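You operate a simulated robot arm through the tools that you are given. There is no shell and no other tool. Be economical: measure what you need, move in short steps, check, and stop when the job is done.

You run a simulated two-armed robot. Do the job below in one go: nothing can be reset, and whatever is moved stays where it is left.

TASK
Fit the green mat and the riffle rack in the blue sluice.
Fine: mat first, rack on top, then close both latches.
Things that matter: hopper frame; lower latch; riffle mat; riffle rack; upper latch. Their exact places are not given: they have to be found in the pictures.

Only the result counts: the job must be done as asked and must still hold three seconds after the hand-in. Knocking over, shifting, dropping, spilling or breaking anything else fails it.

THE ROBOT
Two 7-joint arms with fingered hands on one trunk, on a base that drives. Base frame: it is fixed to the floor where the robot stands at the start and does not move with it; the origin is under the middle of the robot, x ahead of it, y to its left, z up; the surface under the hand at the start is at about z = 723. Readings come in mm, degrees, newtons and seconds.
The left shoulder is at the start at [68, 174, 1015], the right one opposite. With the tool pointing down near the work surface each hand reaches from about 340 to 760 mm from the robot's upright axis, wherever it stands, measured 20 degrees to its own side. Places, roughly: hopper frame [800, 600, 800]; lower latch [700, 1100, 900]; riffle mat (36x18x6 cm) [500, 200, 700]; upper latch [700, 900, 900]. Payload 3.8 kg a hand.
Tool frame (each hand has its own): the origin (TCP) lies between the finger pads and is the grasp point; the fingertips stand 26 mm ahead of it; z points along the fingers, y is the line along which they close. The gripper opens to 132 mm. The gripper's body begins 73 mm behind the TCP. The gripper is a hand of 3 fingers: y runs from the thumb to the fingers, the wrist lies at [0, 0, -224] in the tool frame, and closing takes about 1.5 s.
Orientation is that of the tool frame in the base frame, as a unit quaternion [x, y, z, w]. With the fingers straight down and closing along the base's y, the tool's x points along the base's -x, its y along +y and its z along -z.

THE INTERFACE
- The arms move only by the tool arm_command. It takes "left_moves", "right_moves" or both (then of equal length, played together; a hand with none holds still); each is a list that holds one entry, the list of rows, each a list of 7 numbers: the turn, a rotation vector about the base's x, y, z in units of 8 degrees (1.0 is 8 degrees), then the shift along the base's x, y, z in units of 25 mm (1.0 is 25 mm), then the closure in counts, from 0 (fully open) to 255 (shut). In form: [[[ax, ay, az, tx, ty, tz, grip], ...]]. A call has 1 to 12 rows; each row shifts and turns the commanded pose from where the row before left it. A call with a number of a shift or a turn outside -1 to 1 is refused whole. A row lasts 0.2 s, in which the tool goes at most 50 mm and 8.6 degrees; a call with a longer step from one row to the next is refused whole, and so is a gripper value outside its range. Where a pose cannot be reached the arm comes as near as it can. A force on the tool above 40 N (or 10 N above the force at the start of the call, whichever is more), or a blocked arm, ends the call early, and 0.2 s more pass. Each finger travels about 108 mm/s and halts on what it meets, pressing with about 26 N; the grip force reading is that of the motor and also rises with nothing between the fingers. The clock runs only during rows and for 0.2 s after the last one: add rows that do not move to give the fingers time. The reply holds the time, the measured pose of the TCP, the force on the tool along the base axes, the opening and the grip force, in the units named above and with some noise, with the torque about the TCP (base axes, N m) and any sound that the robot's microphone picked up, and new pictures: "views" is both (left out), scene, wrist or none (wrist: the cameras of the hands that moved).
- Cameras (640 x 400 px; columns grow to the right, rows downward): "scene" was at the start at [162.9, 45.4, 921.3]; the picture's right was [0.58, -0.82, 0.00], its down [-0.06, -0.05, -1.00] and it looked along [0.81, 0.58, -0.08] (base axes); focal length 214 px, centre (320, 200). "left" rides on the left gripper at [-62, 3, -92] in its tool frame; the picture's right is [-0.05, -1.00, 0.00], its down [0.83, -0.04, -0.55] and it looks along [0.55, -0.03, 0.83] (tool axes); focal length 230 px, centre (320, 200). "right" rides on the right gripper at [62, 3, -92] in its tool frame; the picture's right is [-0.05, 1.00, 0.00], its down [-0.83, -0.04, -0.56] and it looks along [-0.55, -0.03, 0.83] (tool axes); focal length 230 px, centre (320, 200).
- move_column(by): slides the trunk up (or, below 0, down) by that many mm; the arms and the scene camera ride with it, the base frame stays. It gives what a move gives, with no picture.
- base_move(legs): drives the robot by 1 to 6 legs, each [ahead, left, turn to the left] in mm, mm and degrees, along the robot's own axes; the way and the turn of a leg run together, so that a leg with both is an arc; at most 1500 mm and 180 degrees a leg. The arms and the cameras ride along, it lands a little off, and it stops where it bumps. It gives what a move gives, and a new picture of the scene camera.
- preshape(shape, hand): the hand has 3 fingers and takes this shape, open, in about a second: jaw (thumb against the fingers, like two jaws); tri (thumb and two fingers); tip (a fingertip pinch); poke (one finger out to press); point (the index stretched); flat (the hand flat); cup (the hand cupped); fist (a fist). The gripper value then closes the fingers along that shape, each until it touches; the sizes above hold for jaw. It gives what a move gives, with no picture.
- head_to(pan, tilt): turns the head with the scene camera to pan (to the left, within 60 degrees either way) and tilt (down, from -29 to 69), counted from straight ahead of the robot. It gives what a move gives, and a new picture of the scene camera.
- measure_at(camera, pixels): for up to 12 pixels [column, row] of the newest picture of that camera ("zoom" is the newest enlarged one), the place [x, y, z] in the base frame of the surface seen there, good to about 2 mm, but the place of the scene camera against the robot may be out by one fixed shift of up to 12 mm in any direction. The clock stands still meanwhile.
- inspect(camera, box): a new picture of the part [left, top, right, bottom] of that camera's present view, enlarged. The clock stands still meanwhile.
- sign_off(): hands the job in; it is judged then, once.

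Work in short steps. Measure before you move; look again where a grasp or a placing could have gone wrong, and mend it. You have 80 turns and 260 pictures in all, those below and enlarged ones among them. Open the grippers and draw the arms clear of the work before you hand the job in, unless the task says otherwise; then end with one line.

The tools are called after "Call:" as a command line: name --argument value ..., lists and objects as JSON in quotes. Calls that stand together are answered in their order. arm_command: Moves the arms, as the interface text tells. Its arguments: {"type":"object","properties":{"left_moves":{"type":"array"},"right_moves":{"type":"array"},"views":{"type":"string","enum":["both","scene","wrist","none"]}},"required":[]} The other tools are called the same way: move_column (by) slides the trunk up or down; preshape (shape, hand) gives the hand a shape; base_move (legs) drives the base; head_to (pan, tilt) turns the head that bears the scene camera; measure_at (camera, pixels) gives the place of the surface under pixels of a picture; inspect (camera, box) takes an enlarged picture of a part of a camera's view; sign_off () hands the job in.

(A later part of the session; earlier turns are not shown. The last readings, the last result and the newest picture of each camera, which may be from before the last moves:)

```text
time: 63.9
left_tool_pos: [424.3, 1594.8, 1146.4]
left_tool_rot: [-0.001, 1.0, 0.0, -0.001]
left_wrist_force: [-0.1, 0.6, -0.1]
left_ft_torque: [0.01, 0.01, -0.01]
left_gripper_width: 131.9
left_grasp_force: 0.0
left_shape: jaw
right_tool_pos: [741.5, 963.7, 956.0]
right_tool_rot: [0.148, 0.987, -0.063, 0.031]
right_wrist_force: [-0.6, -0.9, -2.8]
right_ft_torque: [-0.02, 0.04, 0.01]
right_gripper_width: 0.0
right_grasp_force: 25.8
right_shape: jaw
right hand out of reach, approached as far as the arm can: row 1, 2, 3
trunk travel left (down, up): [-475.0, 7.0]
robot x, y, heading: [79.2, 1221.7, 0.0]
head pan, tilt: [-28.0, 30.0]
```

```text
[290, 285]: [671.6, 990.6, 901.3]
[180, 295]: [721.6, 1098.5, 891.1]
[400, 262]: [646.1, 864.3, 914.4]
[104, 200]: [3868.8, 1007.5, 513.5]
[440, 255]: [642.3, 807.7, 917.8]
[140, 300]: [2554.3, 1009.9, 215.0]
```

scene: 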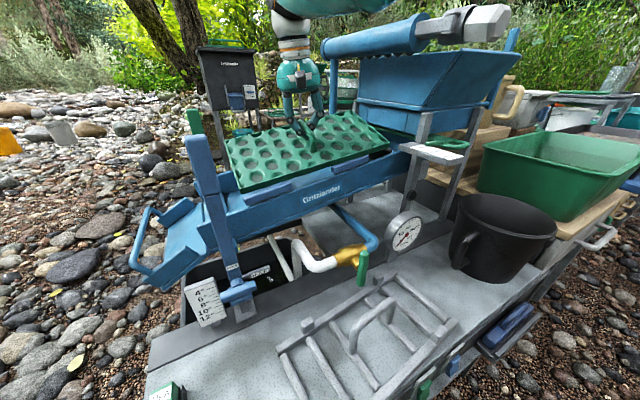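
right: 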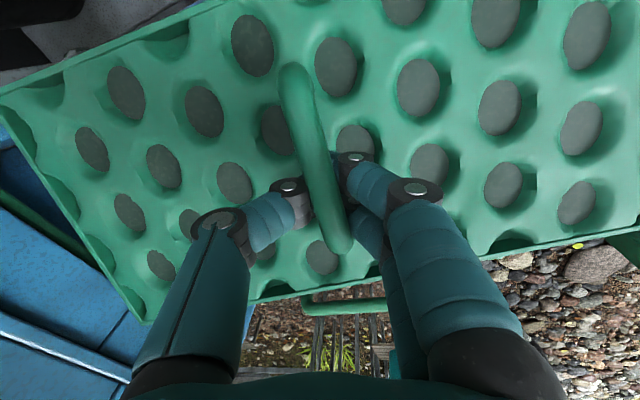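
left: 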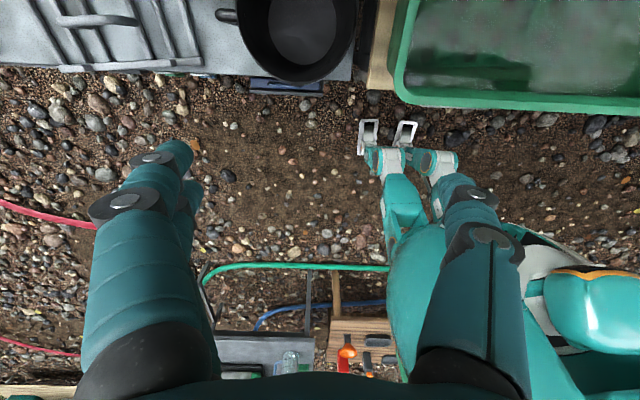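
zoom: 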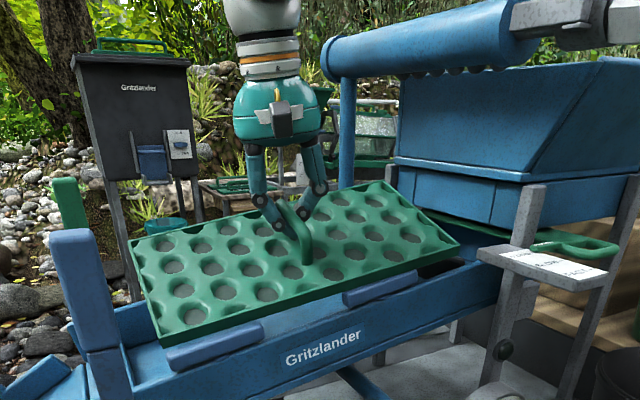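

The near edge caught the upper latch top (mat turned a little). I raise it, take the tool's roll out (it costs reach), and extend x again.

Call:
arm_command --right_moves '[[[0, 0, 0, 0, 0, 0.6, 255], [0, 0, 0, 0, 0, 0.6, 255], [0.25, 0, 0, 0, 0, 0.3, 255], [0.25, 0, 0, 0, 0, 0, 255], [0.25, 0, 0, 0, 0, 0, 255], [0.25, 0, 0, 0.2, 0, 0, 255], [0, 0, 0, 0.4, 0, 0, 255], [0, 0, 0, 0.4, 0, 0, 255], [0, 0, 0, 0.4, 0, 0, 255], [0, 0, 0, 0, 0, 0, 255]]]' --views "both"

Call:
inspect --camera "scene" --box '[160, 20, 480, 220]'

```text
time: 66.1
left_tool_pos: [424.0, 1593.9, 1145.3]
left_tool_rot: [-0.001, 1.0, 0.001, 0.0]
left_wrist_force: [0.0, -0.7, 0.3]
left_ft_torque: [0.02, -0.03, 0.0]
left_gripper_width: 132.1
left_grasp_force: 0.1
left_shape: jaw
right_tool_pos: [739.9, 961.6, 991.8]
right_tool_rot: [0.151, 0.988, 0.006, 0.02]
right_wrist_force: [0.1, 0.1, -3.4]
right_ft_torque: [-0.02, 0.01, -0.02]
right_gripper_width: 0.0
right_grasp_force: 25.7
right_shape: jaw
right hand out of reach, approached as far as the arm can: row 6, 7, 8, 9
trunk travel left (down, up): [-475.0, 7.0]
robot x, y, heading: [77.4, 1219.2, 0.1]
head pan, tilt: [-28.0, 30.0]
```

scene: 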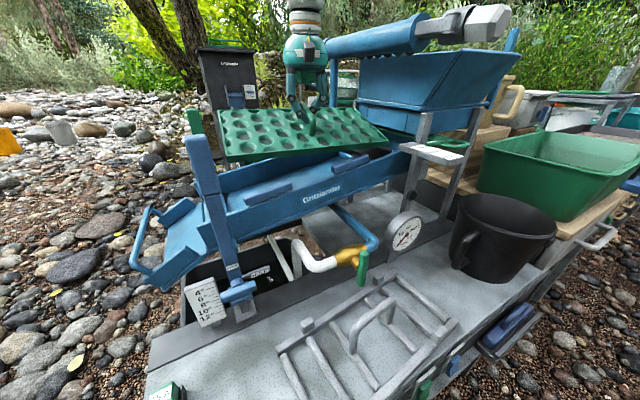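
right: 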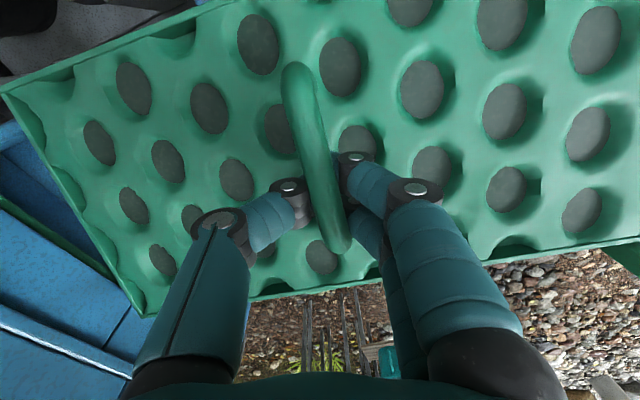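

```text
2.00 times, centred on (320, 120) of scene
```

zoom: 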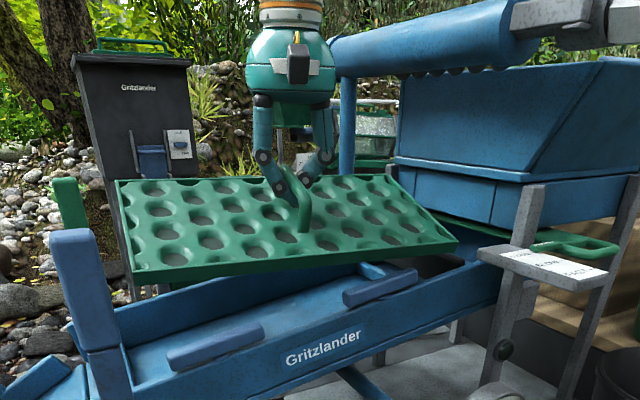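

Still limited at x≈740. A bit more forward finger pitch gains what's needed: I pitch another −6° and push x +15, then measure the corners.

Call:
arm_command --right_moves '[[[0, -0.25, 0, 0, 0, 0, 255], [0, -0.25, 0, 0, 0, 0, 255], [0, -0.25, 0, 0, 0, 0, 255], [0, 0, 0, 0.3, 0, 0, 255], [0, 0, 0, 0.3, 0, 0, 255], [0, 0, 0, 0, 0, 0, 255]]]' --views "both"

Call:
inspect --camera "scene" --box '[160, 20, 480, 220]'

Call:
measure_at --camera "zoom" --pixels '[[136, 270], [455, 238], [290, 260], [120, 185], [138, 280], [452, 245], [200, 265], [380, 250]]'

Call:
measure_at --camera "right" --pixels '[[50, 90], [260, 20], [180, 290], [380, 280], [600, 240], [620, 100], [400, 40], [290, 80], [340, 235]]'

```text
time: 67.5
left_tool_pos: [423.8, 1593.8, 1145.1]
left_tool_rot: [-0.001, 1.0, 0.0, -0.001]
left_wrist_force: [-0.3, 0.1, -0.9]
left_ft_torque: [0.01, 0.01, 0.01]
left_gripper_width: 131.9
left_grasp_force: 0.0
left_shape: jaw
right_tool_pos: [754.1, 962.0, 992.7]
right_tool_rot: [0.149, 0.986, 0.015, 0.072]
right_wrist_force: [0.4, -0.5, -3.5]
right_ft_torque: [-0.02, -0.03, 0.01]
right_gripper_width: 0.0
right_grasp_force: 26.3
right_shape: jaw
trunk travel left (down, up): [-475.0, 7.0]
robot x, y, heading: [78.2, 1222.7, -0.2]
head pan, tilt: [-28.0, 30.0]
```

scene: 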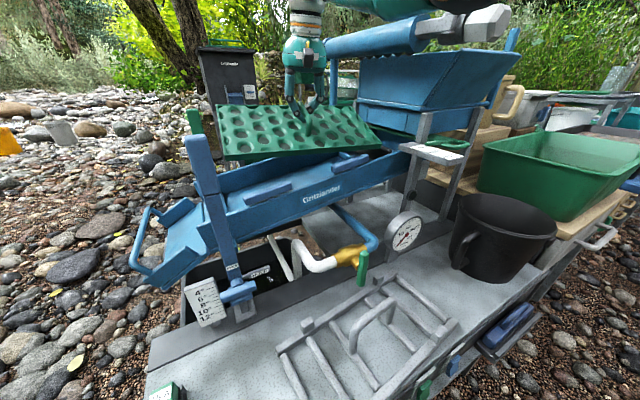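
right: 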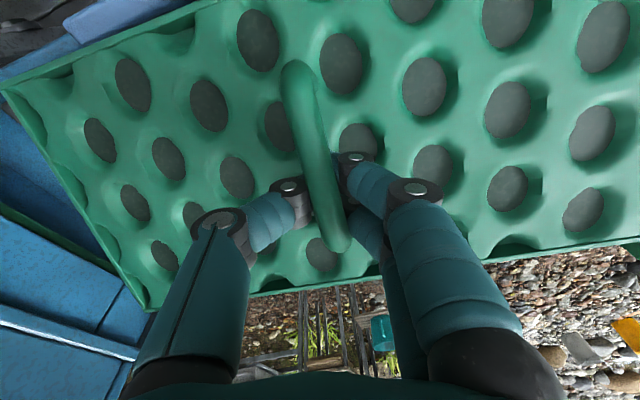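

```text
2.00 times, centred on (320, 120) of scene
```

zoom: 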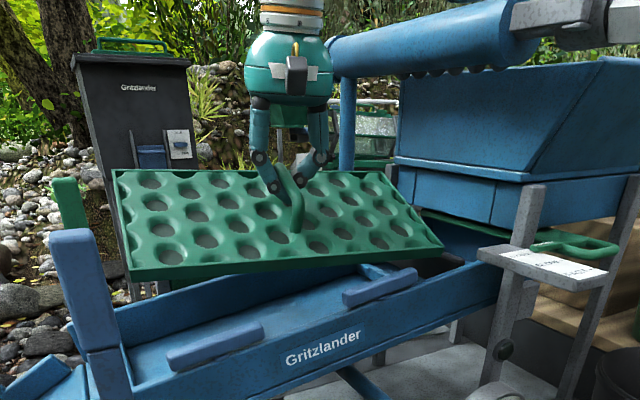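

```text
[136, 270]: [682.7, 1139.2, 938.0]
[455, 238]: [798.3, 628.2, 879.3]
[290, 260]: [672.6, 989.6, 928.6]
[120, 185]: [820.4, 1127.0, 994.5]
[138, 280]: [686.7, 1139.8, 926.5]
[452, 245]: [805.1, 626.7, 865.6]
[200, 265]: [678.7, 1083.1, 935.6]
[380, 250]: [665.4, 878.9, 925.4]
```

```text
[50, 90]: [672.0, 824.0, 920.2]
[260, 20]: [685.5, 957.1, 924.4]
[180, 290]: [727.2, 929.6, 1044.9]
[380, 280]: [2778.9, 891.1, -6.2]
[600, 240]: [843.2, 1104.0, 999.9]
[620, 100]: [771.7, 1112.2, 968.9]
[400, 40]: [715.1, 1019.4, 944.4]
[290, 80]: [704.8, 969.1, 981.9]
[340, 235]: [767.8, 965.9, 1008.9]
```

Now x is fine: near edge at scene x 665–684, needing +4° yaw and +8 mm in y. I correct and descend 45 mm.

Call:
arm_command --right_moves '[[[0, 0, 0.25, 0, 0.15, 0, 255], [0, 0, 0.25, 0, 0.15, 0, 255], [0, 0, 0, 0, 0, -0.4, 255], [0, 0, 0, 0, 0, -0.4, 255], [0, 0, 0, 0, 0, -0.4, 255], [0, 0, 0, 0, 0, -0.4, 255], [0, 0, 0, 0, 0, 0, 255]]]' --views "both"

Call:
inspect --camera "scene" --box '[180, 80, 436, 240]'

```text
time: 69.1
left_tool_pos: [424.1, 1594.0, 1145.4]
left_tool_rot: [-0.001, 1.0, 0.0, -0.001]
left_wrist_force: [-0.8, 0.1, 0.1]
left_ft_torque: [-0.01, 0.01, 0.02]
left_gripper_width: 131.9
left_grasp_force: 0.0
left_shape: jaw
right_tool_pos: [753.9, 968.2, 951.8]
right_tool_rot: [0.116, 0.991, 0.017, 0.071]
right_wrist_force: [-1.2, -0.5, -2.9]
right_ft_torque: [-0.04, 0.01, 0.0]
right_gripper_width: 0.0
right_grasp_force: 25.8
right_shape: jaw
trunk travel left (down, up): [-475.0, 7.0]
robot x, y, heading: [81.5, 1223.9, -0.3]
head pan, tilt: [-28.0, 30.0]
```

scene: 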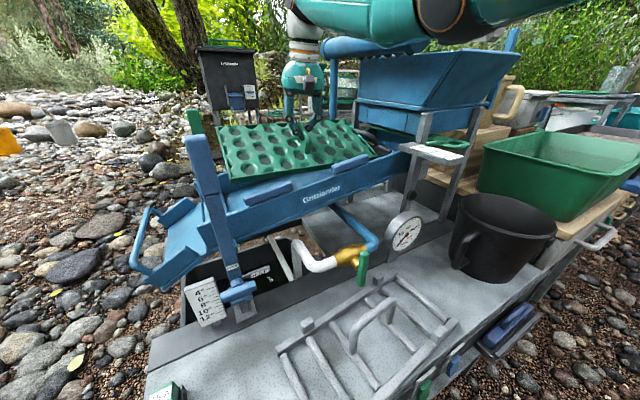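
right: 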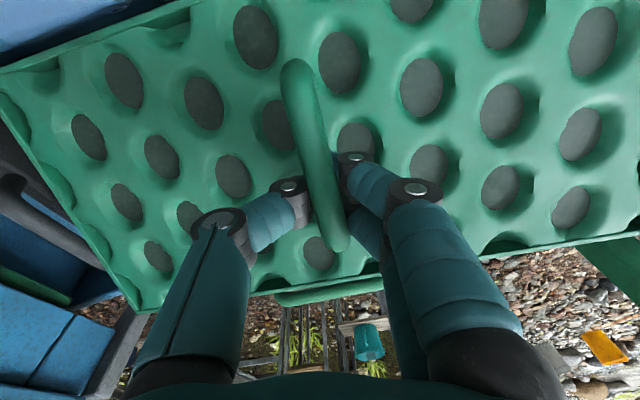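

```text
2.50 times, centred on (308, 160) of scene
```

zoom: 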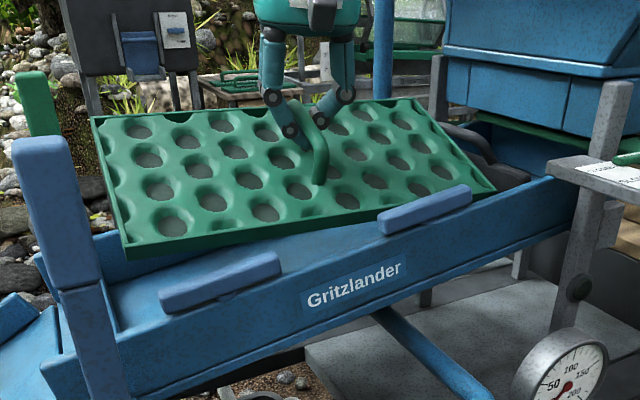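

I check the near edge corners against latches and bay.

Call:
measure_at --camera "zoom" --pixels '[[128, 245], [490, 186], [300, 226], [95, 120], [250, 236], [130, 256], [475, 200], [420, 102], [392, 225], [350, 218]]'

Call:
measure_at --camera "right" --pixels '[[200, 10], [10, 80], [60, 160], [150, 300], [600, 240], [600, 15], [400, 15], [300, 80], [340, 235], [260, 290]]'

```text
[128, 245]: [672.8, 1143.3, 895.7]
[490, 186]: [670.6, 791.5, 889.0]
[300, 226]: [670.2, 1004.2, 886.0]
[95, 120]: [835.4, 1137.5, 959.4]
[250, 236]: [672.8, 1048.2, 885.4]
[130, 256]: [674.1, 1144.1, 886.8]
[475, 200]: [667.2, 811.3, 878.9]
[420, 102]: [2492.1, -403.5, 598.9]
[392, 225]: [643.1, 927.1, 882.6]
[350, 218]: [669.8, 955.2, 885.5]
```

```text
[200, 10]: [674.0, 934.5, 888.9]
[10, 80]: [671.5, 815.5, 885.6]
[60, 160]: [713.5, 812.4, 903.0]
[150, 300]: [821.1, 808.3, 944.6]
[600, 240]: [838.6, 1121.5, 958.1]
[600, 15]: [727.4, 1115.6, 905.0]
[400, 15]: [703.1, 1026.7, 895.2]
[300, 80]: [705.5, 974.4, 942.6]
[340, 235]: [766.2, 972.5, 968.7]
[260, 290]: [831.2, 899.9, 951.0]
```

Aligned: near edge x≈671 over its length, y 791–1144. I continue down 40 mm with +5 mm y.

Call:
arm_command --right_moves '[[[0, 0, 0, 0, 0.2, -0.4, 255], [0, 0, 0, 0, 0, -0.4, 255], [0, 0, 0, 0, 0, -0.4, 255], [0, 0, 0, 0, 0, -0.4, 255], [0, 0, 0, 0, 0, 0, 255]]]' --views "both"

Call:
inspect --camera "scene" --box '[180, 80, 436, 240]'

```text
time: 70.3
left_tool_pos: [425.3, 1593.9, 1145.2]
left_tool_rot: [0.0, 1.0, 0.0, -0.001]
left_wrist_force: [0.2, 0.3, 0.0]
left_ft_torque: [0.02, 0.01, 0.01]
left_gripper_width: 131.8
left_grasp_force: 0.0
left_shape: jaw
right_tool_pos: [753.4, 973.6, 913.0]
right_tool_rot: [0.115, 0.991, 0.017, 0.072]
right_wrist_force: [-0.3, 0.9, -3.7]
right_ft_torque: [-0.01, 0.01, -0.02]
right_gripper_width: 0.2
right_grasp_force: 25.6
right_shape: jaw
trunk travel left (down, up): [-475.0, 7.0]
robot x, y, heading: [76.1, 1223.1, 0.1]
head pan, tilt: [-28.0, 30.0]
```

scene: 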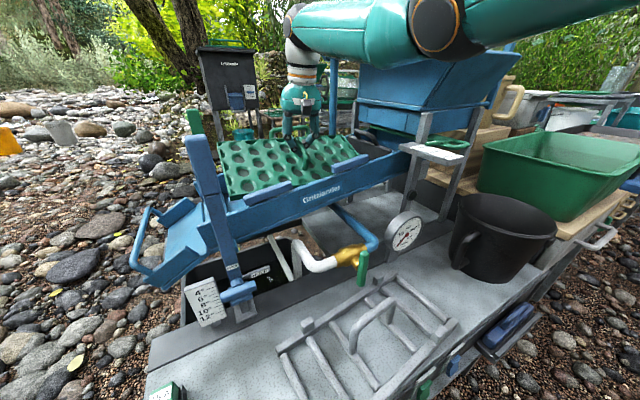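
right: 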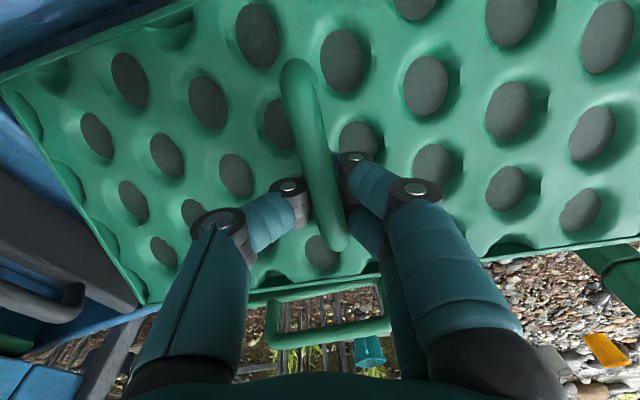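

```text
2.50 times, centred on (308, 160) of scene
```

zoom: 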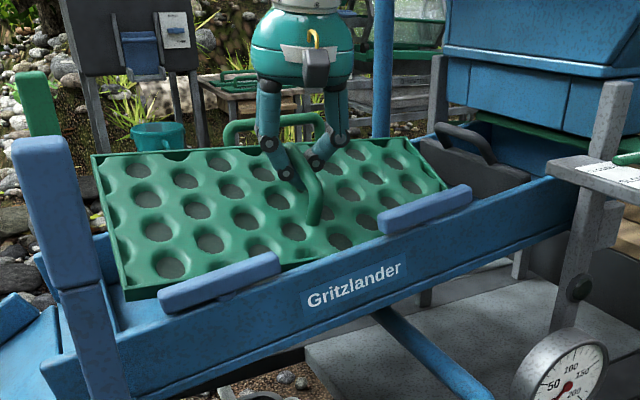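

It is entering the trough cleanly. I lower 30 mm more until the near edge meets the floor.

Call:
arm_command --right_moves '[[[0, 0, 0, 0, 0, -0.3, 255], [0, 0, 0, 0, 0, -0.3, 255], [0, 0, 0, 0, 0, -0.3, 255], [0, 0, 0, 0, 0, -0.3, 255], [0, 0, 0, 0, 0, 0, 255]]]' --views "both"

Call:
inspect --camera "scene" --box '[180, 80, 436, 240]'

Call:
measure_at --camera "right" --pixels '[[200, 10], [10, 80], [60, 160], [145, 298], [600, 240], [600, 15], [400, 15], [300, 80], [340, 235], [260, 290]]'

```text
time: 71.5
left_tool_pos: [423.9, 1593.5, 1144.3]
left_tool_rot: [-0.001, 1.0, 0.001, -0.001]
left_wrist_force: [0.9, 0.0, -0.6]
left_ft_torque: [-0.01, -0.01, -0.03]
left_gripper_width: 132.0
left_grasp_force: 0.0
left_shape: jaw
right_tool_pos: [755.1, 975.7, 882.0]
right_tool_rot: [0.114, 0.991, 0.018, 0.072]
right_wrist_force: [0.9, 1.0, -2.1]
right_ft_torque: [-0.04, 0.01, 0.04]
right_gripper_width: 0.0
right_grasp_force: 26.3
right_shape: jaw
trunk travel left (down, up): [-475.0, 7.0]
robot x, y, heading: [78.8, 1223.1, -0.2]
head pan, tilt: [-28.0, 30.0]
```

scene: 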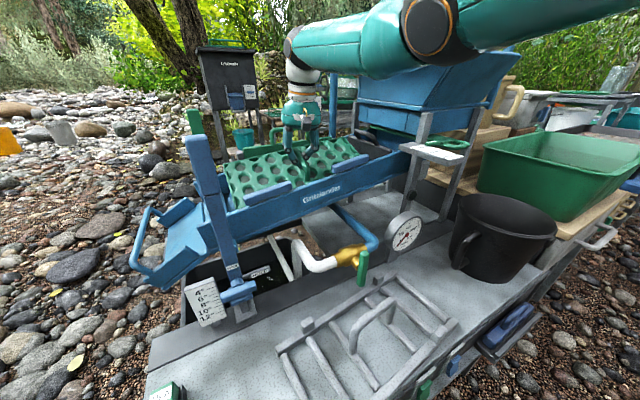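
right: 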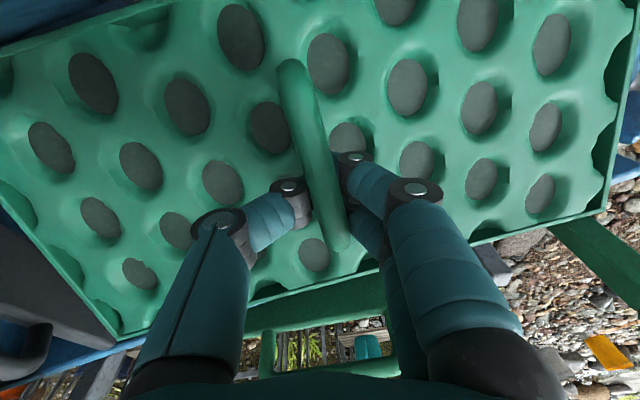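

```text
2.50 times, centred on (308, 160) of scene
```

zoom: 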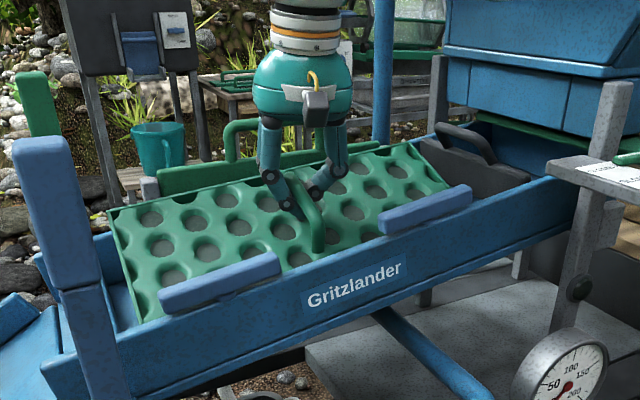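

```text
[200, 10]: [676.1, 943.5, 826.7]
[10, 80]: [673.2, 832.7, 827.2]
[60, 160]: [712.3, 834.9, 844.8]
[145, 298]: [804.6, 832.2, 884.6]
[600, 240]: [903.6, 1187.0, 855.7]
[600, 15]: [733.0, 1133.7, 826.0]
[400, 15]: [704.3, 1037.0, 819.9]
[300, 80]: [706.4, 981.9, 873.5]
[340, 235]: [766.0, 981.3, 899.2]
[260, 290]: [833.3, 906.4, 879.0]
```

The mat is touching and settling. I lower 35 mm more to flatten it.

Call:
arm_command --right_moves '[[[0, 0, 0, 0, 0, -0.35, 255], [0, 0, 0, 0, 0, -0.35, 255], [0, 0, 0, 0, 0, -0.35, 255], [0, 0, 0, 0, 0, -0.35, 255], [0, 0, 0, 0, 0, 0, 255]]]' --views "both"

Call:
inspect --camera "scene" --box '[180, 80, 436, 240]'

Call:
measure_at --camera "right" --pixels '[[200, 10], [10, 80], [60, 160], [145, 298], [560, 200], [600, 15], [400, 15], [300, 80], [340, 235], [260, 285]]'

```text
time: 72.7
left_tool_pos: [424.2, 1594.4, 1144.4]
left_tool_rot: [-0.002, 1.0, -0.001, -0.001]
left_wrist_force: [-0.2, -0.2, -0.4]
left_ft_torque: [-0.04, 0.01, 0.05]
left_gripper_width: 132.0
left_grasp_force: 0.0
left_shape: jaw
right_tool_pos: [751.7, 975.0, 848.5]
right_tool_rot: [0.115, 0.991, 0.017, 0.072]
right_wrist_force: [5.9, 3.7, 1.2]
right_ft_torque: [-0.03, 0.07, 0.0]
right_gripper_width: 0.1
right_grasp_force: 26.1
right_shape: jaw
right hand out of reach, approached as far as the arm can: row 4
trunk travel left (down, up): [-475.0, 7.0]
robot x, y, heading: [78.9, 1223.8, 0.1]
head pan, tilt: [-28.0, 30.0]
```

scene: 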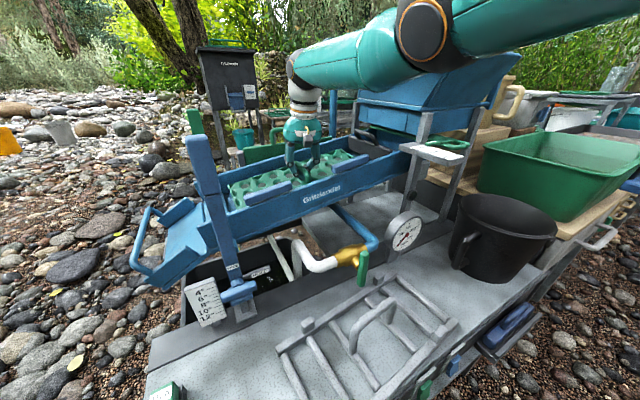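
right: 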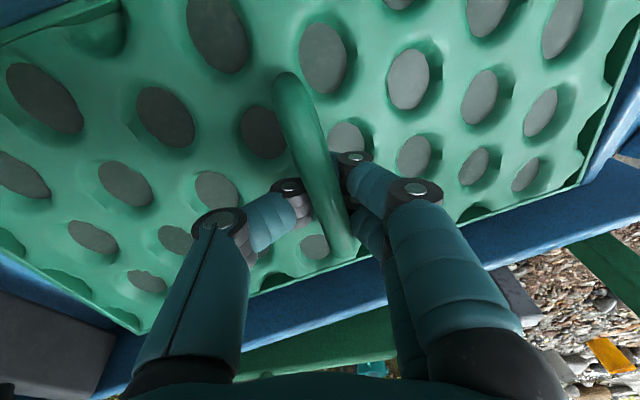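

```text
2.50 times, centred on (308, 160) of scene
```

zoom: 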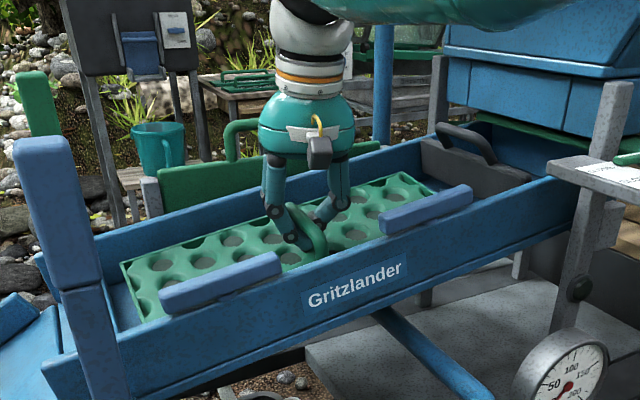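

```text
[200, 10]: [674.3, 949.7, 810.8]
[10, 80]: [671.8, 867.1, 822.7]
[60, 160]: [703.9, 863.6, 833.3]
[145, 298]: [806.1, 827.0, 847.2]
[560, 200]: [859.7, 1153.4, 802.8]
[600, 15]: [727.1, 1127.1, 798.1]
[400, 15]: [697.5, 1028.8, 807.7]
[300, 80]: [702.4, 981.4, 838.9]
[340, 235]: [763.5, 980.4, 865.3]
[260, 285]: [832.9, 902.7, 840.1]
```

Nearly flat (about 8° pitch left, far edge ~20 mm up). I lower 4 mm, then open to let it settle.

Call:
arm_command --right_moves '[[[0, 0, 0, 0, 0, -0.15, 255], [0, 0, 0, 0, 0, 0, 200], [0, 0, 0, 0, 0, 0, 150], [0, 0, 0, 0, 0, 0, 100], [0, 0, 0, 0, 0, 0, 50], [0, 0, 0, 0, 0, 0, 50], [0, 0, 0, 0, 0, 0, 50]]]' --views "both"

Call:
inspect --camera "scene" --box '[180, 80, 436, 240]'

Call:
measure_at --camera "right" --pixels '[[200, 10], [10, 80], [60, 160], [145, 298], [540, 180], [600, 15], [400, 15], [300, 80], [340, 235], [260, 285], [320, 250]]'

```text
time: 74.3
left_tool_pos: [422.3, 1594.9, 1145.3]
left_tool_rot: [-0.001, 1.0, -0.001, 0.001]
left_wrist_force: [-1.1, 0.1, 0.9]
left_ft_torque: [0.02, 0.01, -0.02]
left_gripper_width: 131.8
left_grasp_force: 0.1
left_shape: jaw
right_tool_pos: [751.5, 977.1, 848.6]
right_tool_rot: [0.114, 0.99, 0.017, 0.076]
right_wrist_force: [4.0, 7.6, 17.5]
right_ft_torque: [-0.7, 0.16, 0.06]
right_gripper_width: 105.3
right_grasp_force: 0.1
right_shape: jaw
trunk travel left (down, up): [-475.0, 7.0]
robot x, y, heading: [78.6, 1220.4, -0.2]
head pan, tilt: [-28.0, 30.0]
```

scene: 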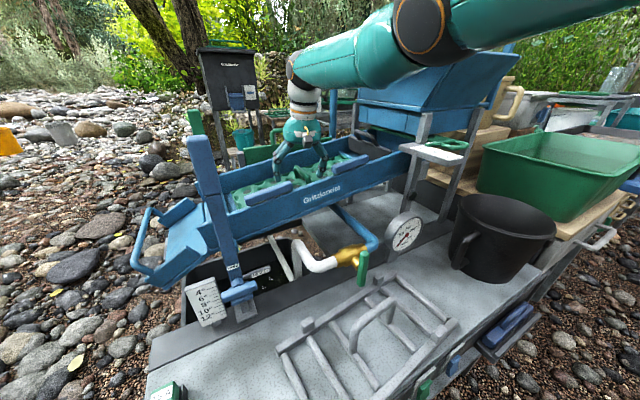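
right: 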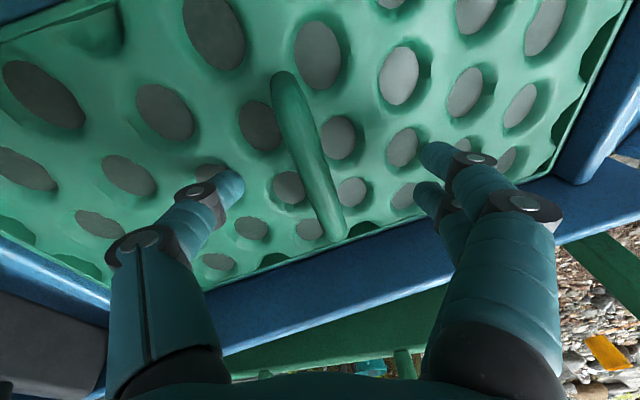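

```text
2.50 times, centred on (308, 160) of scene
```

zoom: 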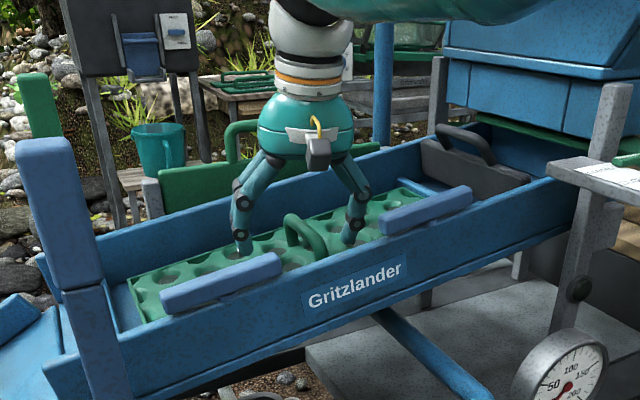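

```text
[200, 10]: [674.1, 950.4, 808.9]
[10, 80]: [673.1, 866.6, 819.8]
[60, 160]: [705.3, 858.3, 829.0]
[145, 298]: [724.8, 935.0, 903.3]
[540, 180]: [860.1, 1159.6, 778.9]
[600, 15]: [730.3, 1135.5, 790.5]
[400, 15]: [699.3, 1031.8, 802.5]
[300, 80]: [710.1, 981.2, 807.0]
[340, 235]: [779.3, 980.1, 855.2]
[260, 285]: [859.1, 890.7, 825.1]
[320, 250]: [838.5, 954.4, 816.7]
```

The mat dropped nearly flat; one fingertip presses it (17 N). I raise the hand clear along with full opening and look.

Call:
arm_command --right_moves '[[[0, 0, 0, 0, 0, 0.5, 50], [0, 0, 0, 0, 0, 1, 50], [0, 0, 0, 0, 0, 1, 50], [0, 0, 0, 0, 0, 1, 0], [0, 0, 0, 0, 0, 1, 0], [0, 0, 0, 0, 0, 1, 0]]]' --views "both"

Call:
inspect --camera "scene" --box '[180, 80, 436, 240]'

Call:
inspect --camera "right" --box '[0, 0, 640, 400]'

```text
time: 75.7
left_tool_pos: [423.3, 1593.2, 1146.2]
left_tool_rot: [0.0, 1.0, 0.001, 0.0]
left_wrist_force: [-0.7, -0.4, -0.7]
left_ft_torque: [0.03, -0.02, -0.02]
left_gripper_width: 131.8
left_grasp_force: 0.1
left_shape: jaw
right_tool_pos: [750.7, 973.6, 982.2]
right_tool_rot: [0.115, 0.991, 0.017, 0.072]
right_wrist_force: [0.3, -0.5, 0.1]
right_ft_torque: [0.0, 0.01, -0.03]
right_gripper_width: 132.0
right_grasp_force: 0.0
right_shape: jaw
trunk travel left (down, up): [-475.0, 7.0]
robot x, y, heading: [78.9, 1224.4, -0.1]
head pan, tilt: [-28.0, 30.0]
```

scene: 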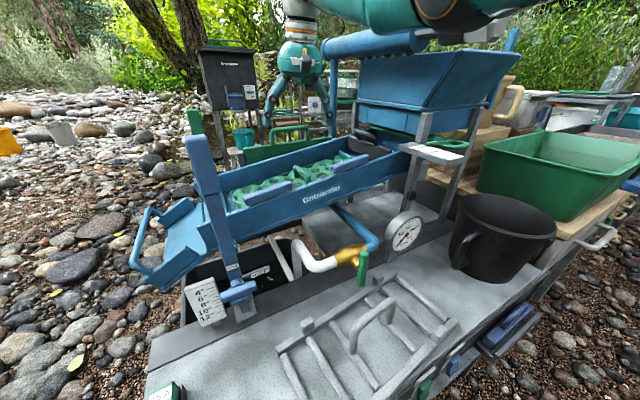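
right: 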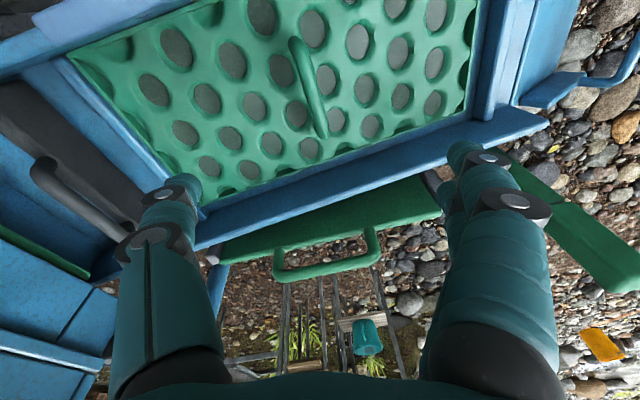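

```text
2.50 times, centred on (308, 160) of scene
```

zoom: 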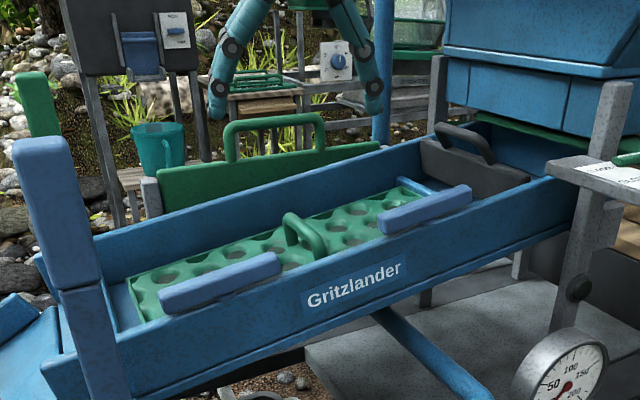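

```text
1.00 times, centred on (320, 200) of right (not enlarged: the box is as wide or as high as the picture)
```

zoom: 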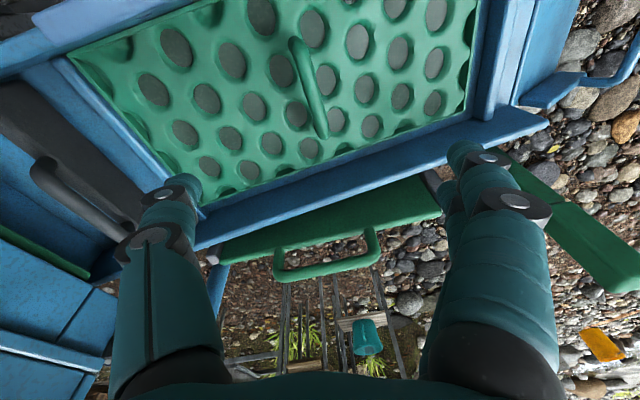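

The mat lies in the bay. I measure it for flatness.

Call:
measure_at --camera "right" --pixels '[[75, 65], [240, 20], [170, 165], [260, 170], [345, 152], [462, 115], [465, 20], [290, 45], [320, 125], [330, 50], [405, 75], [475, 80]]'

```text
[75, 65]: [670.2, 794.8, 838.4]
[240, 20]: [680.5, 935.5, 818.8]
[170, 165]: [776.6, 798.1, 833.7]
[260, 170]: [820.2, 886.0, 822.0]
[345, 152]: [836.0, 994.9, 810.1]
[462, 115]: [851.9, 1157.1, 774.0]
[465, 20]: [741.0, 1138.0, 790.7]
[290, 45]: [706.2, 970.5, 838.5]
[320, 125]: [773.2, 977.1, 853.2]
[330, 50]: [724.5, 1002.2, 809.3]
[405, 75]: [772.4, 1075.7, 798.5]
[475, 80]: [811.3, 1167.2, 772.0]
```

The mat is flat on the floor at the right slope. Now the rack: I raise and retract the hand, then yaw it ~−71° so it closes across the rack's handle.

Call:
arm_command --right_moves '[[[0, 0, 0, 0, 0, 1, 0], [0, 0, 0, 0, 0, 1, 0], [0, 0.25, 0, -1, 0, 0, 0], [0, 0.25, 0, -1, 0, 0, 0], [-0.25, 0.25, 0, -1, 0, 0, 0], [0, 0.25, 0, -1, 0, 0, 0], [0, 0, 0, -1, 0, 0, 0], [0, 0, 0, -1, 0, 0, 0], [0, 0, 0, -1, 0, 0, 0], [0, 0, 0, -1, 0, 0, 0], [0, 0, 0, -1, 0, 0, 0], [0, 0, 0, -1, 0, 0, 0]]]' --views "none"

Call:
arm_command --right_moves '[[[0, 0, -1, -1, 0, 0, 0], [0, 0, -1, -1, 0, 0, 0], [0, 0, -1, -1, 0, 0, 0], [0, 0, -1, 0, 0, 0, 0], [0, 0, -1, 0, 0, 0, 0], [0, 0, -1, 0, 0, 0, 0], [0, 0, -1, 0, 0, 0, 0], [0, 0, -1, 0, 0, 0, 0], [0, 0, -0.94, 0, 0, 0, 0], [0, 0, 0, 0, 0, 0, 0]]]' --views "both"

```text
time: 78.3
left_tool_pos: [423.7, 1595.0, 1145.9]
left_tool_rot: [0.0, 1.0, 0.0, 0.001]
left_wrist_force: [0.7, 0.2, 0.8]
left_ft_torque: [-0.02, -0.04, 0.0]
left_gripper_width: 132.0
left_grasp_force: 0.0
left_shape: jaw
right_tool_pos: [499.0, 971.8, 1031.0]
right_tool_rot: [0.115, 0.993, -0.008, 0.005]
right_wrist_force: [-0.8, 0.2, 0.0]
right_ft_torque: [0.0, 0.01, 0.01]
right_gripper_width: 131.8
right_grasp_force: 0.1
right_shape: jaw
trunk travel left (down, up): [-475.0, 7.0]
robot x, y, heading: [77.5, 1223.9, -0.1]
head pan, tilt: [-28.0, 30.0]
```

```text
time: 80.5
left_tool_pos: [424.0, 1593.0, 1146.0]
left_tool_rot: [-0.001, 1.0, 0.0, 0.0]
left_wrist_force: [1.0, 0.2, 0.0]
left_ft_torque: [0.02, 0.03, 0.02]
left_gripper_width: 131.7
left_grasp_force: 0.0
left_shape: jaw
right_tool_pos: [425.2, 973.0, 1031.8]
right_tool_rot: [0.674, 0.738, -0.01, -0.001]
right_wrist_force: [-0.2, 1.0, -0.3]
right_ft_torque: [-0.01, 0.02, 0.01]
right_gripper_width: 132.0
right_grasp_force: 0.1
right_shape: jaw
trunk travel left (down, up): [-475.0, 7.0]
robot x, y, heading: [81.0, 1221.8, -0.1]
head pan, tilt: [-28.0, 30.0]
```

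scene: 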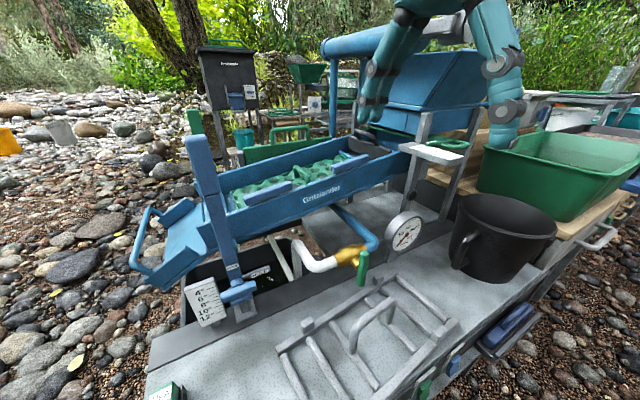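
right: 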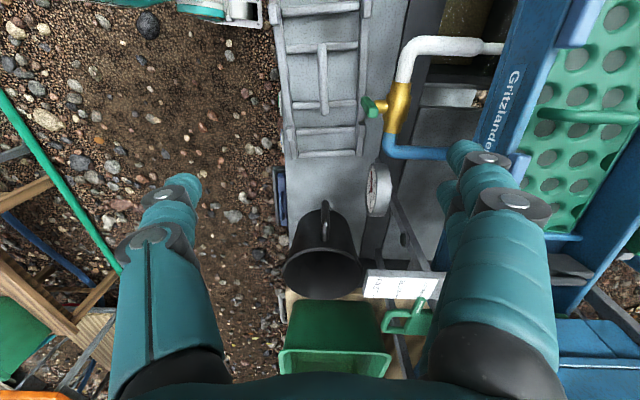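

The yaw works; the handle is at (322,45–112) in the wrist view. I measure it precisely.

Call:
measure_at --camera "right" --pixels '[[322, 48], [323, 60], [323, 80], [323, 100], [324, 110], [318, 80], [328, 80], [320, 46], [355, 45], [290, 50], [300, 80], [350, 103]]'

Call:
inspect --camera "right" --box '[240, 0, 400, 170]'

```text
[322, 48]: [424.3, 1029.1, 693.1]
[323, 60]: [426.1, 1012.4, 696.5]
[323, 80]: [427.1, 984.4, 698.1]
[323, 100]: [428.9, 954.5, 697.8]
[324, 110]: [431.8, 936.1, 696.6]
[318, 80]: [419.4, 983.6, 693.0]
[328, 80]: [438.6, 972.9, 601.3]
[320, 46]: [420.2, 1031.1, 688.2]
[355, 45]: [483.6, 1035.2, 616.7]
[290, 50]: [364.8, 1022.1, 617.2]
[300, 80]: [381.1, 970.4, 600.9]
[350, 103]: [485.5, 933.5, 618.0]
```

```text
2.35 times, centred on (320, 85) of right
```

zoom: 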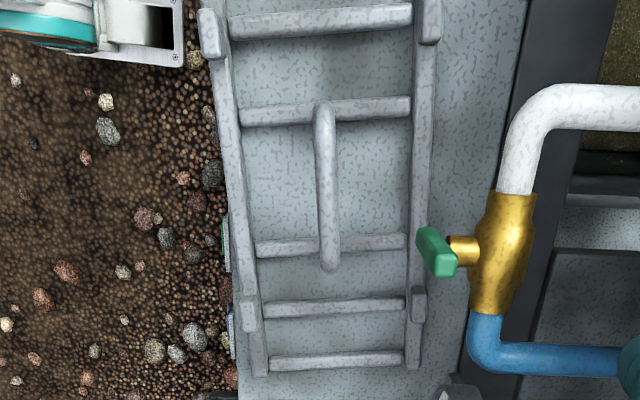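

Handle centre ≈[427,982], top 698. I check the nearby valve handle for clearance, and descend halfway with the hand half closed.

Call:
measure_at --camera "right" --pixels '[[366, 100], [372, 105], [380, 112], [395, 100], [425, 45], [405, 60], [380, 175]]'

Call:
arm_command --right_moves '[[[0, 0, 0, 0, 0.36, -1, 60], [0, 0, 0, 0, 0, -1, 110], [0, 0, 0, 0, 0, -1, 110], [0, 0, 0, 0, 0, -1, 110], [0, 0, 0, 0, 0, -1, 110], [0, 0, 0, 0, 0, -1, 110], [0, 0, 0, 0, 0, -1, 110], [0, 0, 0, 0, 0, -1, 110], [0, 0, 0, 0, 0, -1, 110]]]' --views "both"

```text
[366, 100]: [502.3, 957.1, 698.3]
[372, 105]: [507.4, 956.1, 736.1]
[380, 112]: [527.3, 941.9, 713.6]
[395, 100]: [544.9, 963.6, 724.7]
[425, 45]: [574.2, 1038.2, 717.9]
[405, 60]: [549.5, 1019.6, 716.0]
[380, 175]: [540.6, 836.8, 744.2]
```

```text
time: 82.5
left_tool_pos: [424.9, 1593.0, 1145.0]
left_tool_rot: [-0.001, 1.0, 0.0, -0.001]
left_wrist_force: [-0.7, -0.9, -0.1]
left_ft_torque: [0.01, 0.02, -0.02]
left_gripper_width: 132.0
left_grasp_force: 0.0
left_shape: jaw
right_tool_pos: [424.5, 982.5, 807.3]
right_tool_rot: [0.674, 0.739, -0.009, -0.001]
right_wrist_force: [0.0, 1.1, 0.2]
right_ft_torque: [-0.01, 0.03, -0.03]
right_gripper_width: 75.5
right_grasp_force: 0.0
right_shape: jaw
trunk travel left (down, up): [-475.0, 7.0]
robot x, y, heading: [80.7, 1224.0, -0.2]
head pan, tilt: [-28.0, 30.0]
```

scene: 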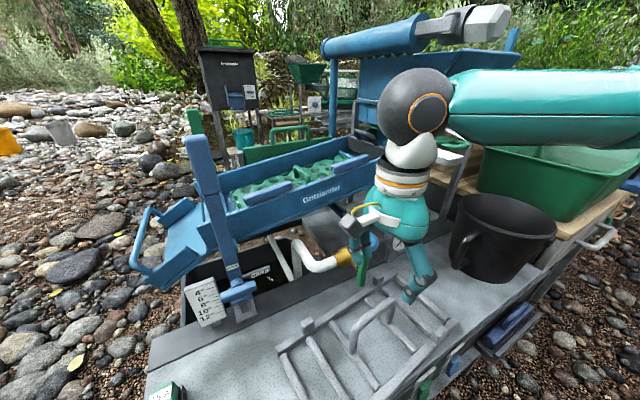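
right: 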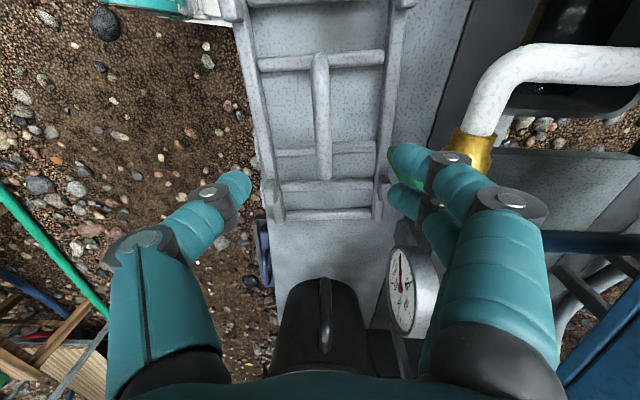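

Clearance to the valve handle (x≈500) is slim; I close to ~45 mm, then descend to just above the bar and look.

Call:
arm_command --right_moves '[[[0, 0, 0, 0.1, 0, 0, 165], [0, 0, 0, 0, 0, 0, 165], [0, 0, 0, 0, 0, 0, 165], [0, 0, 0, 0, 0, -1, 165], [0, 0, 0, 0, 0, -1, 165], [0, 0, 0, 0, 0, -0.8, 165]]]' --views "both"

Call:
inspect --camera "scene" --box '[270, 180, 470, 360]'

```text
time: 83.9
left_tool_pos: [424.2, 1593.9, 1146.3]
left_tool_rot: [0.0, 1.0, 0.0, -0.001]
left_wrist_force: [0.4, -0.1, 1.0]
left_ft_torque: [0.02, -0.01, 0.03]
left_gripper_width: 131.8
left_grasp_force: 0.1
left_shape: jaw
right_tool_pos: [429.4, 981.3, 736.3]
right_tool_rot: [0.673, 0.739, -0.01, -0.001]
right_wrist_force: [-0.2, -1.3, -0.1]
right_ft_torque: [0.0, 0.02, 0.02]
right_gripper_width: 46.9
right_grasp_force: 0.0
right_shape: jaw
trunk travel left (down, up): [-475.0, 7.0]
robot x, y, heading: [78.4, 1223.2, -0.2]
head pan, tilt: [-28.0, 30.0]
```

scene: 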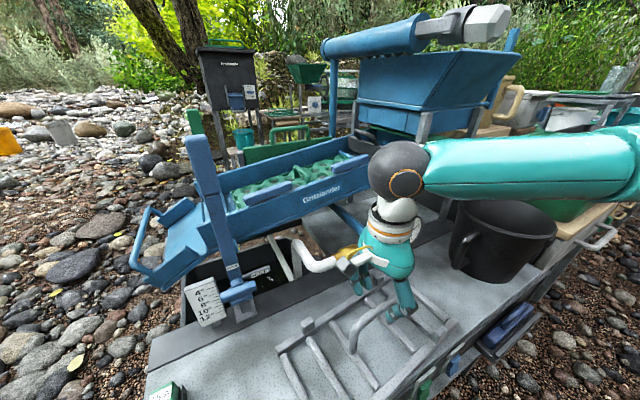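
right: 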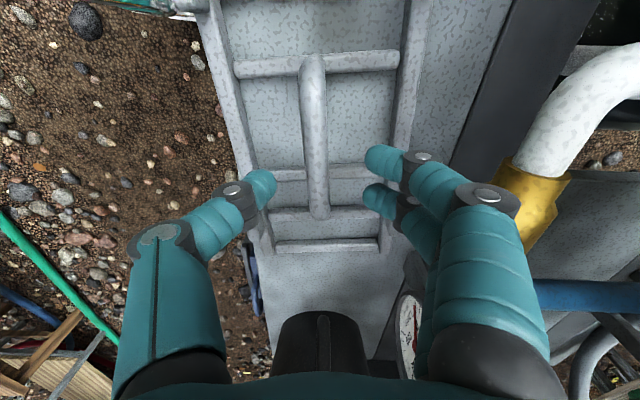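

```text
2.22 times, centred on (370, 270) of scene
```

zoom: 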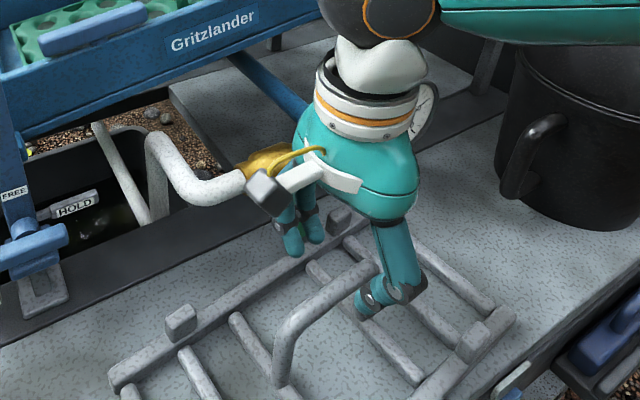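

Fingers straddle the bar evenly. I descend 46 mm in small steps.

Call:
arm_command --right_moves '[[[0, 0, 0, -0.05, 0, -0.5, 165], [0, 0, 0, 0, 0, -0.5, 165], [0, 0, 0, 0, 0, -0.5, 165], [0, 0, 0, 0, 0, -0.35, 165], [0, 0, 0, 0, 0, 0, 165]]]' --views "both"

Call:
inspect --camera "scene" --box '[270, 180, 470, 360]'

```text
time: 85.1
left_tool_pos: [423.7, 1594.3, 1146.8]
left_tool_rot: [-0.001, 1.0, 0.0, 0.0]
left_wrist_force: [-0.2, -0.3, -0.6]
left_ft_torque: [-0.02, -0.02, -0.05]
left_gripper_width: 131.7
left_grasp_force: 0.0
left_shape: jaw
right_tool_pos: [427.3, 982.7, 688.7]
right_tool_rot: [0.673, 0.739, -0.01, -0.002]
right_wrist_force: [0.0, 0.7, 0.0]
right_ft_torque: [-0.02, 0.01, 0.0]
right_gripper_width: 47.2
right_grasp_force: 0.1
right_shape: jaw
trunk travel left (down, up): [-475.0, 7.0]
robot x, y, heading: [77.6, 1223.6, -0.2]
head pan, tilt: [-28.0, 30.0]
```

scene: 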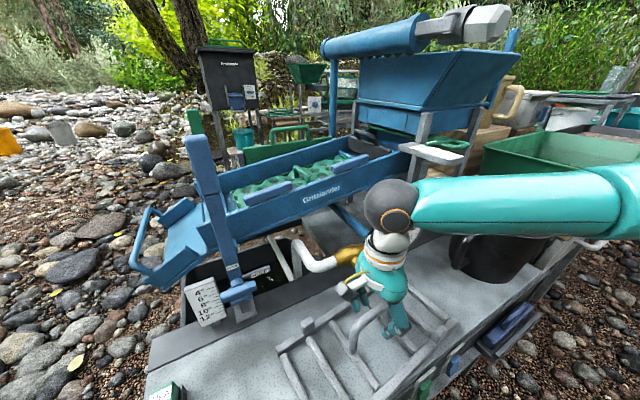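
right: 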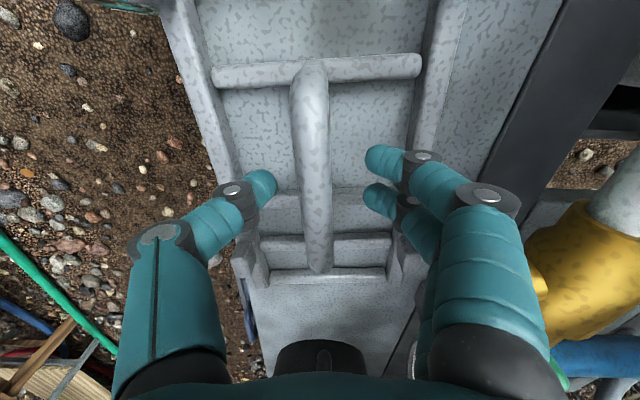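

```text
2.22 times, centred on (370, 270) of scene
```

zoom: 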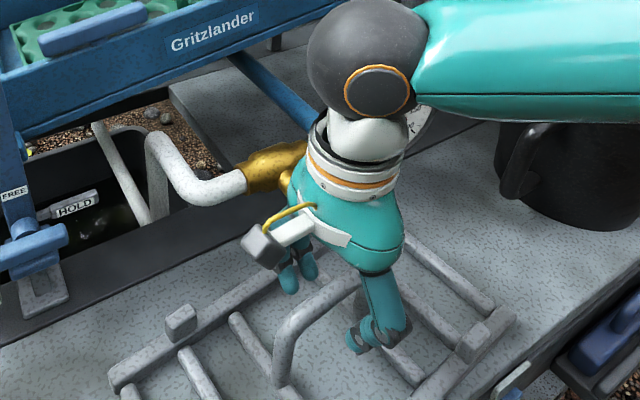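

No contact forces. I close on the handle and lift a little.

Call:
arm_command --right_moves '[[[0, 0, 0, 0, 0, 0, 255], [0, 0, 0, 0, 0, 0, 255], [0, 0, 0, 0, 0, 0, 255], [0, 0, 0, 0, 0, 0, 255], [0, 0, 0, 0, 0, 0, 255], [0, 0, 0, 0, 0, 0, 255], [0, 0, 0, 0, 0, 0.4, 255], [0, 0, 0, 0, 0, 0.4, 255], [0, 0, 0, 0, 0, 0.4, 255], [0, 0, 0, 0, 0, 0.4, 255], [0, 0, 0, 0, 0, 0, 255]]]' --views "both"

Call:
measure_at --camera "right" --pixels '[[310, 80], [315, 150], [320, 250], [240, 75], [400, 65], [190, 60], [450, 60]]'

```text
time: 87.5
left_tool_pos: [423.9, 1593.7, 1145.8]
left_tool_rot: [0.0, 1.0, 0.0, -0.001]
left_wrist_force: [-0.2, 0.2, -0.2]
left_ft_torque: [0.02, 0.0, 0.0]
left_gripper_width: 132.0
left_grasp_force: 0.1
left_shape: jaw
right_tool_pos: [427.4, 983.6, 730.1]
right_tool_rot: [0.674, 0.739, -0.009, -0.002]
right_wrist_force: [-1.2, 0.6, -4.5]
right_ft_torque: [0.03, -0.01, 0.0]
right_gripper_width: 0.1
right_grasp_force: 26.2
right_shape: jaw
trunk travel left (down, up): [-475.0, 7.0]
robot x, y, heading: [76.3, 1221.2, -0.2]
head pan, tilt: [-28.0, 30.0]
```

scene: 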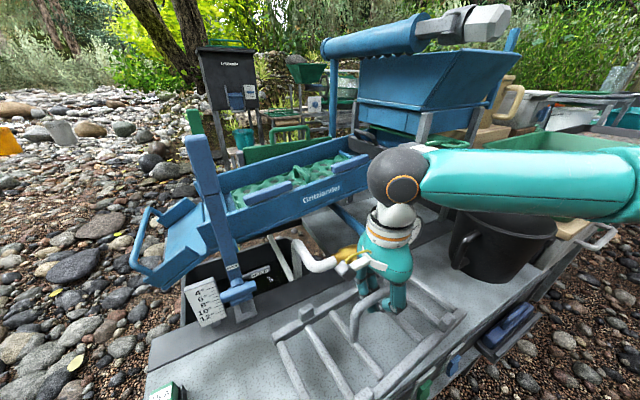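
right: 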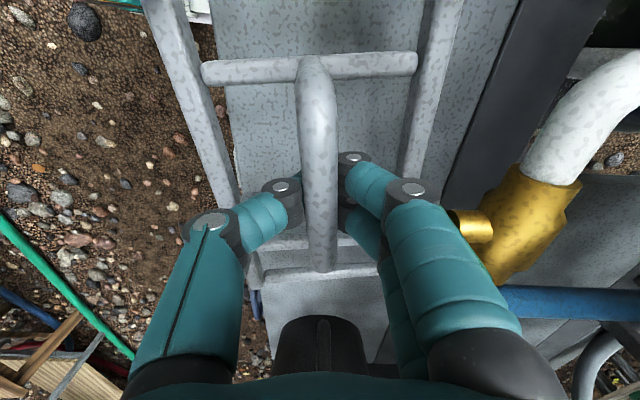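

```text
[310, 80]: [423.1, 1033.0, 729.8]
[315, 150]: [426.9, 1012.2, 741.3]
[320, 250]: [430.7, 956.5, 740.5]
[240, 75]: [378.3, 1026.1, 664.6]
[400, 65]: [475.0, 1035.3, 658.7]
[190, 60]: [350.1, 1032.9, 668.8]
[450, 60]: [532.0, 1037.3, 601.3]
```

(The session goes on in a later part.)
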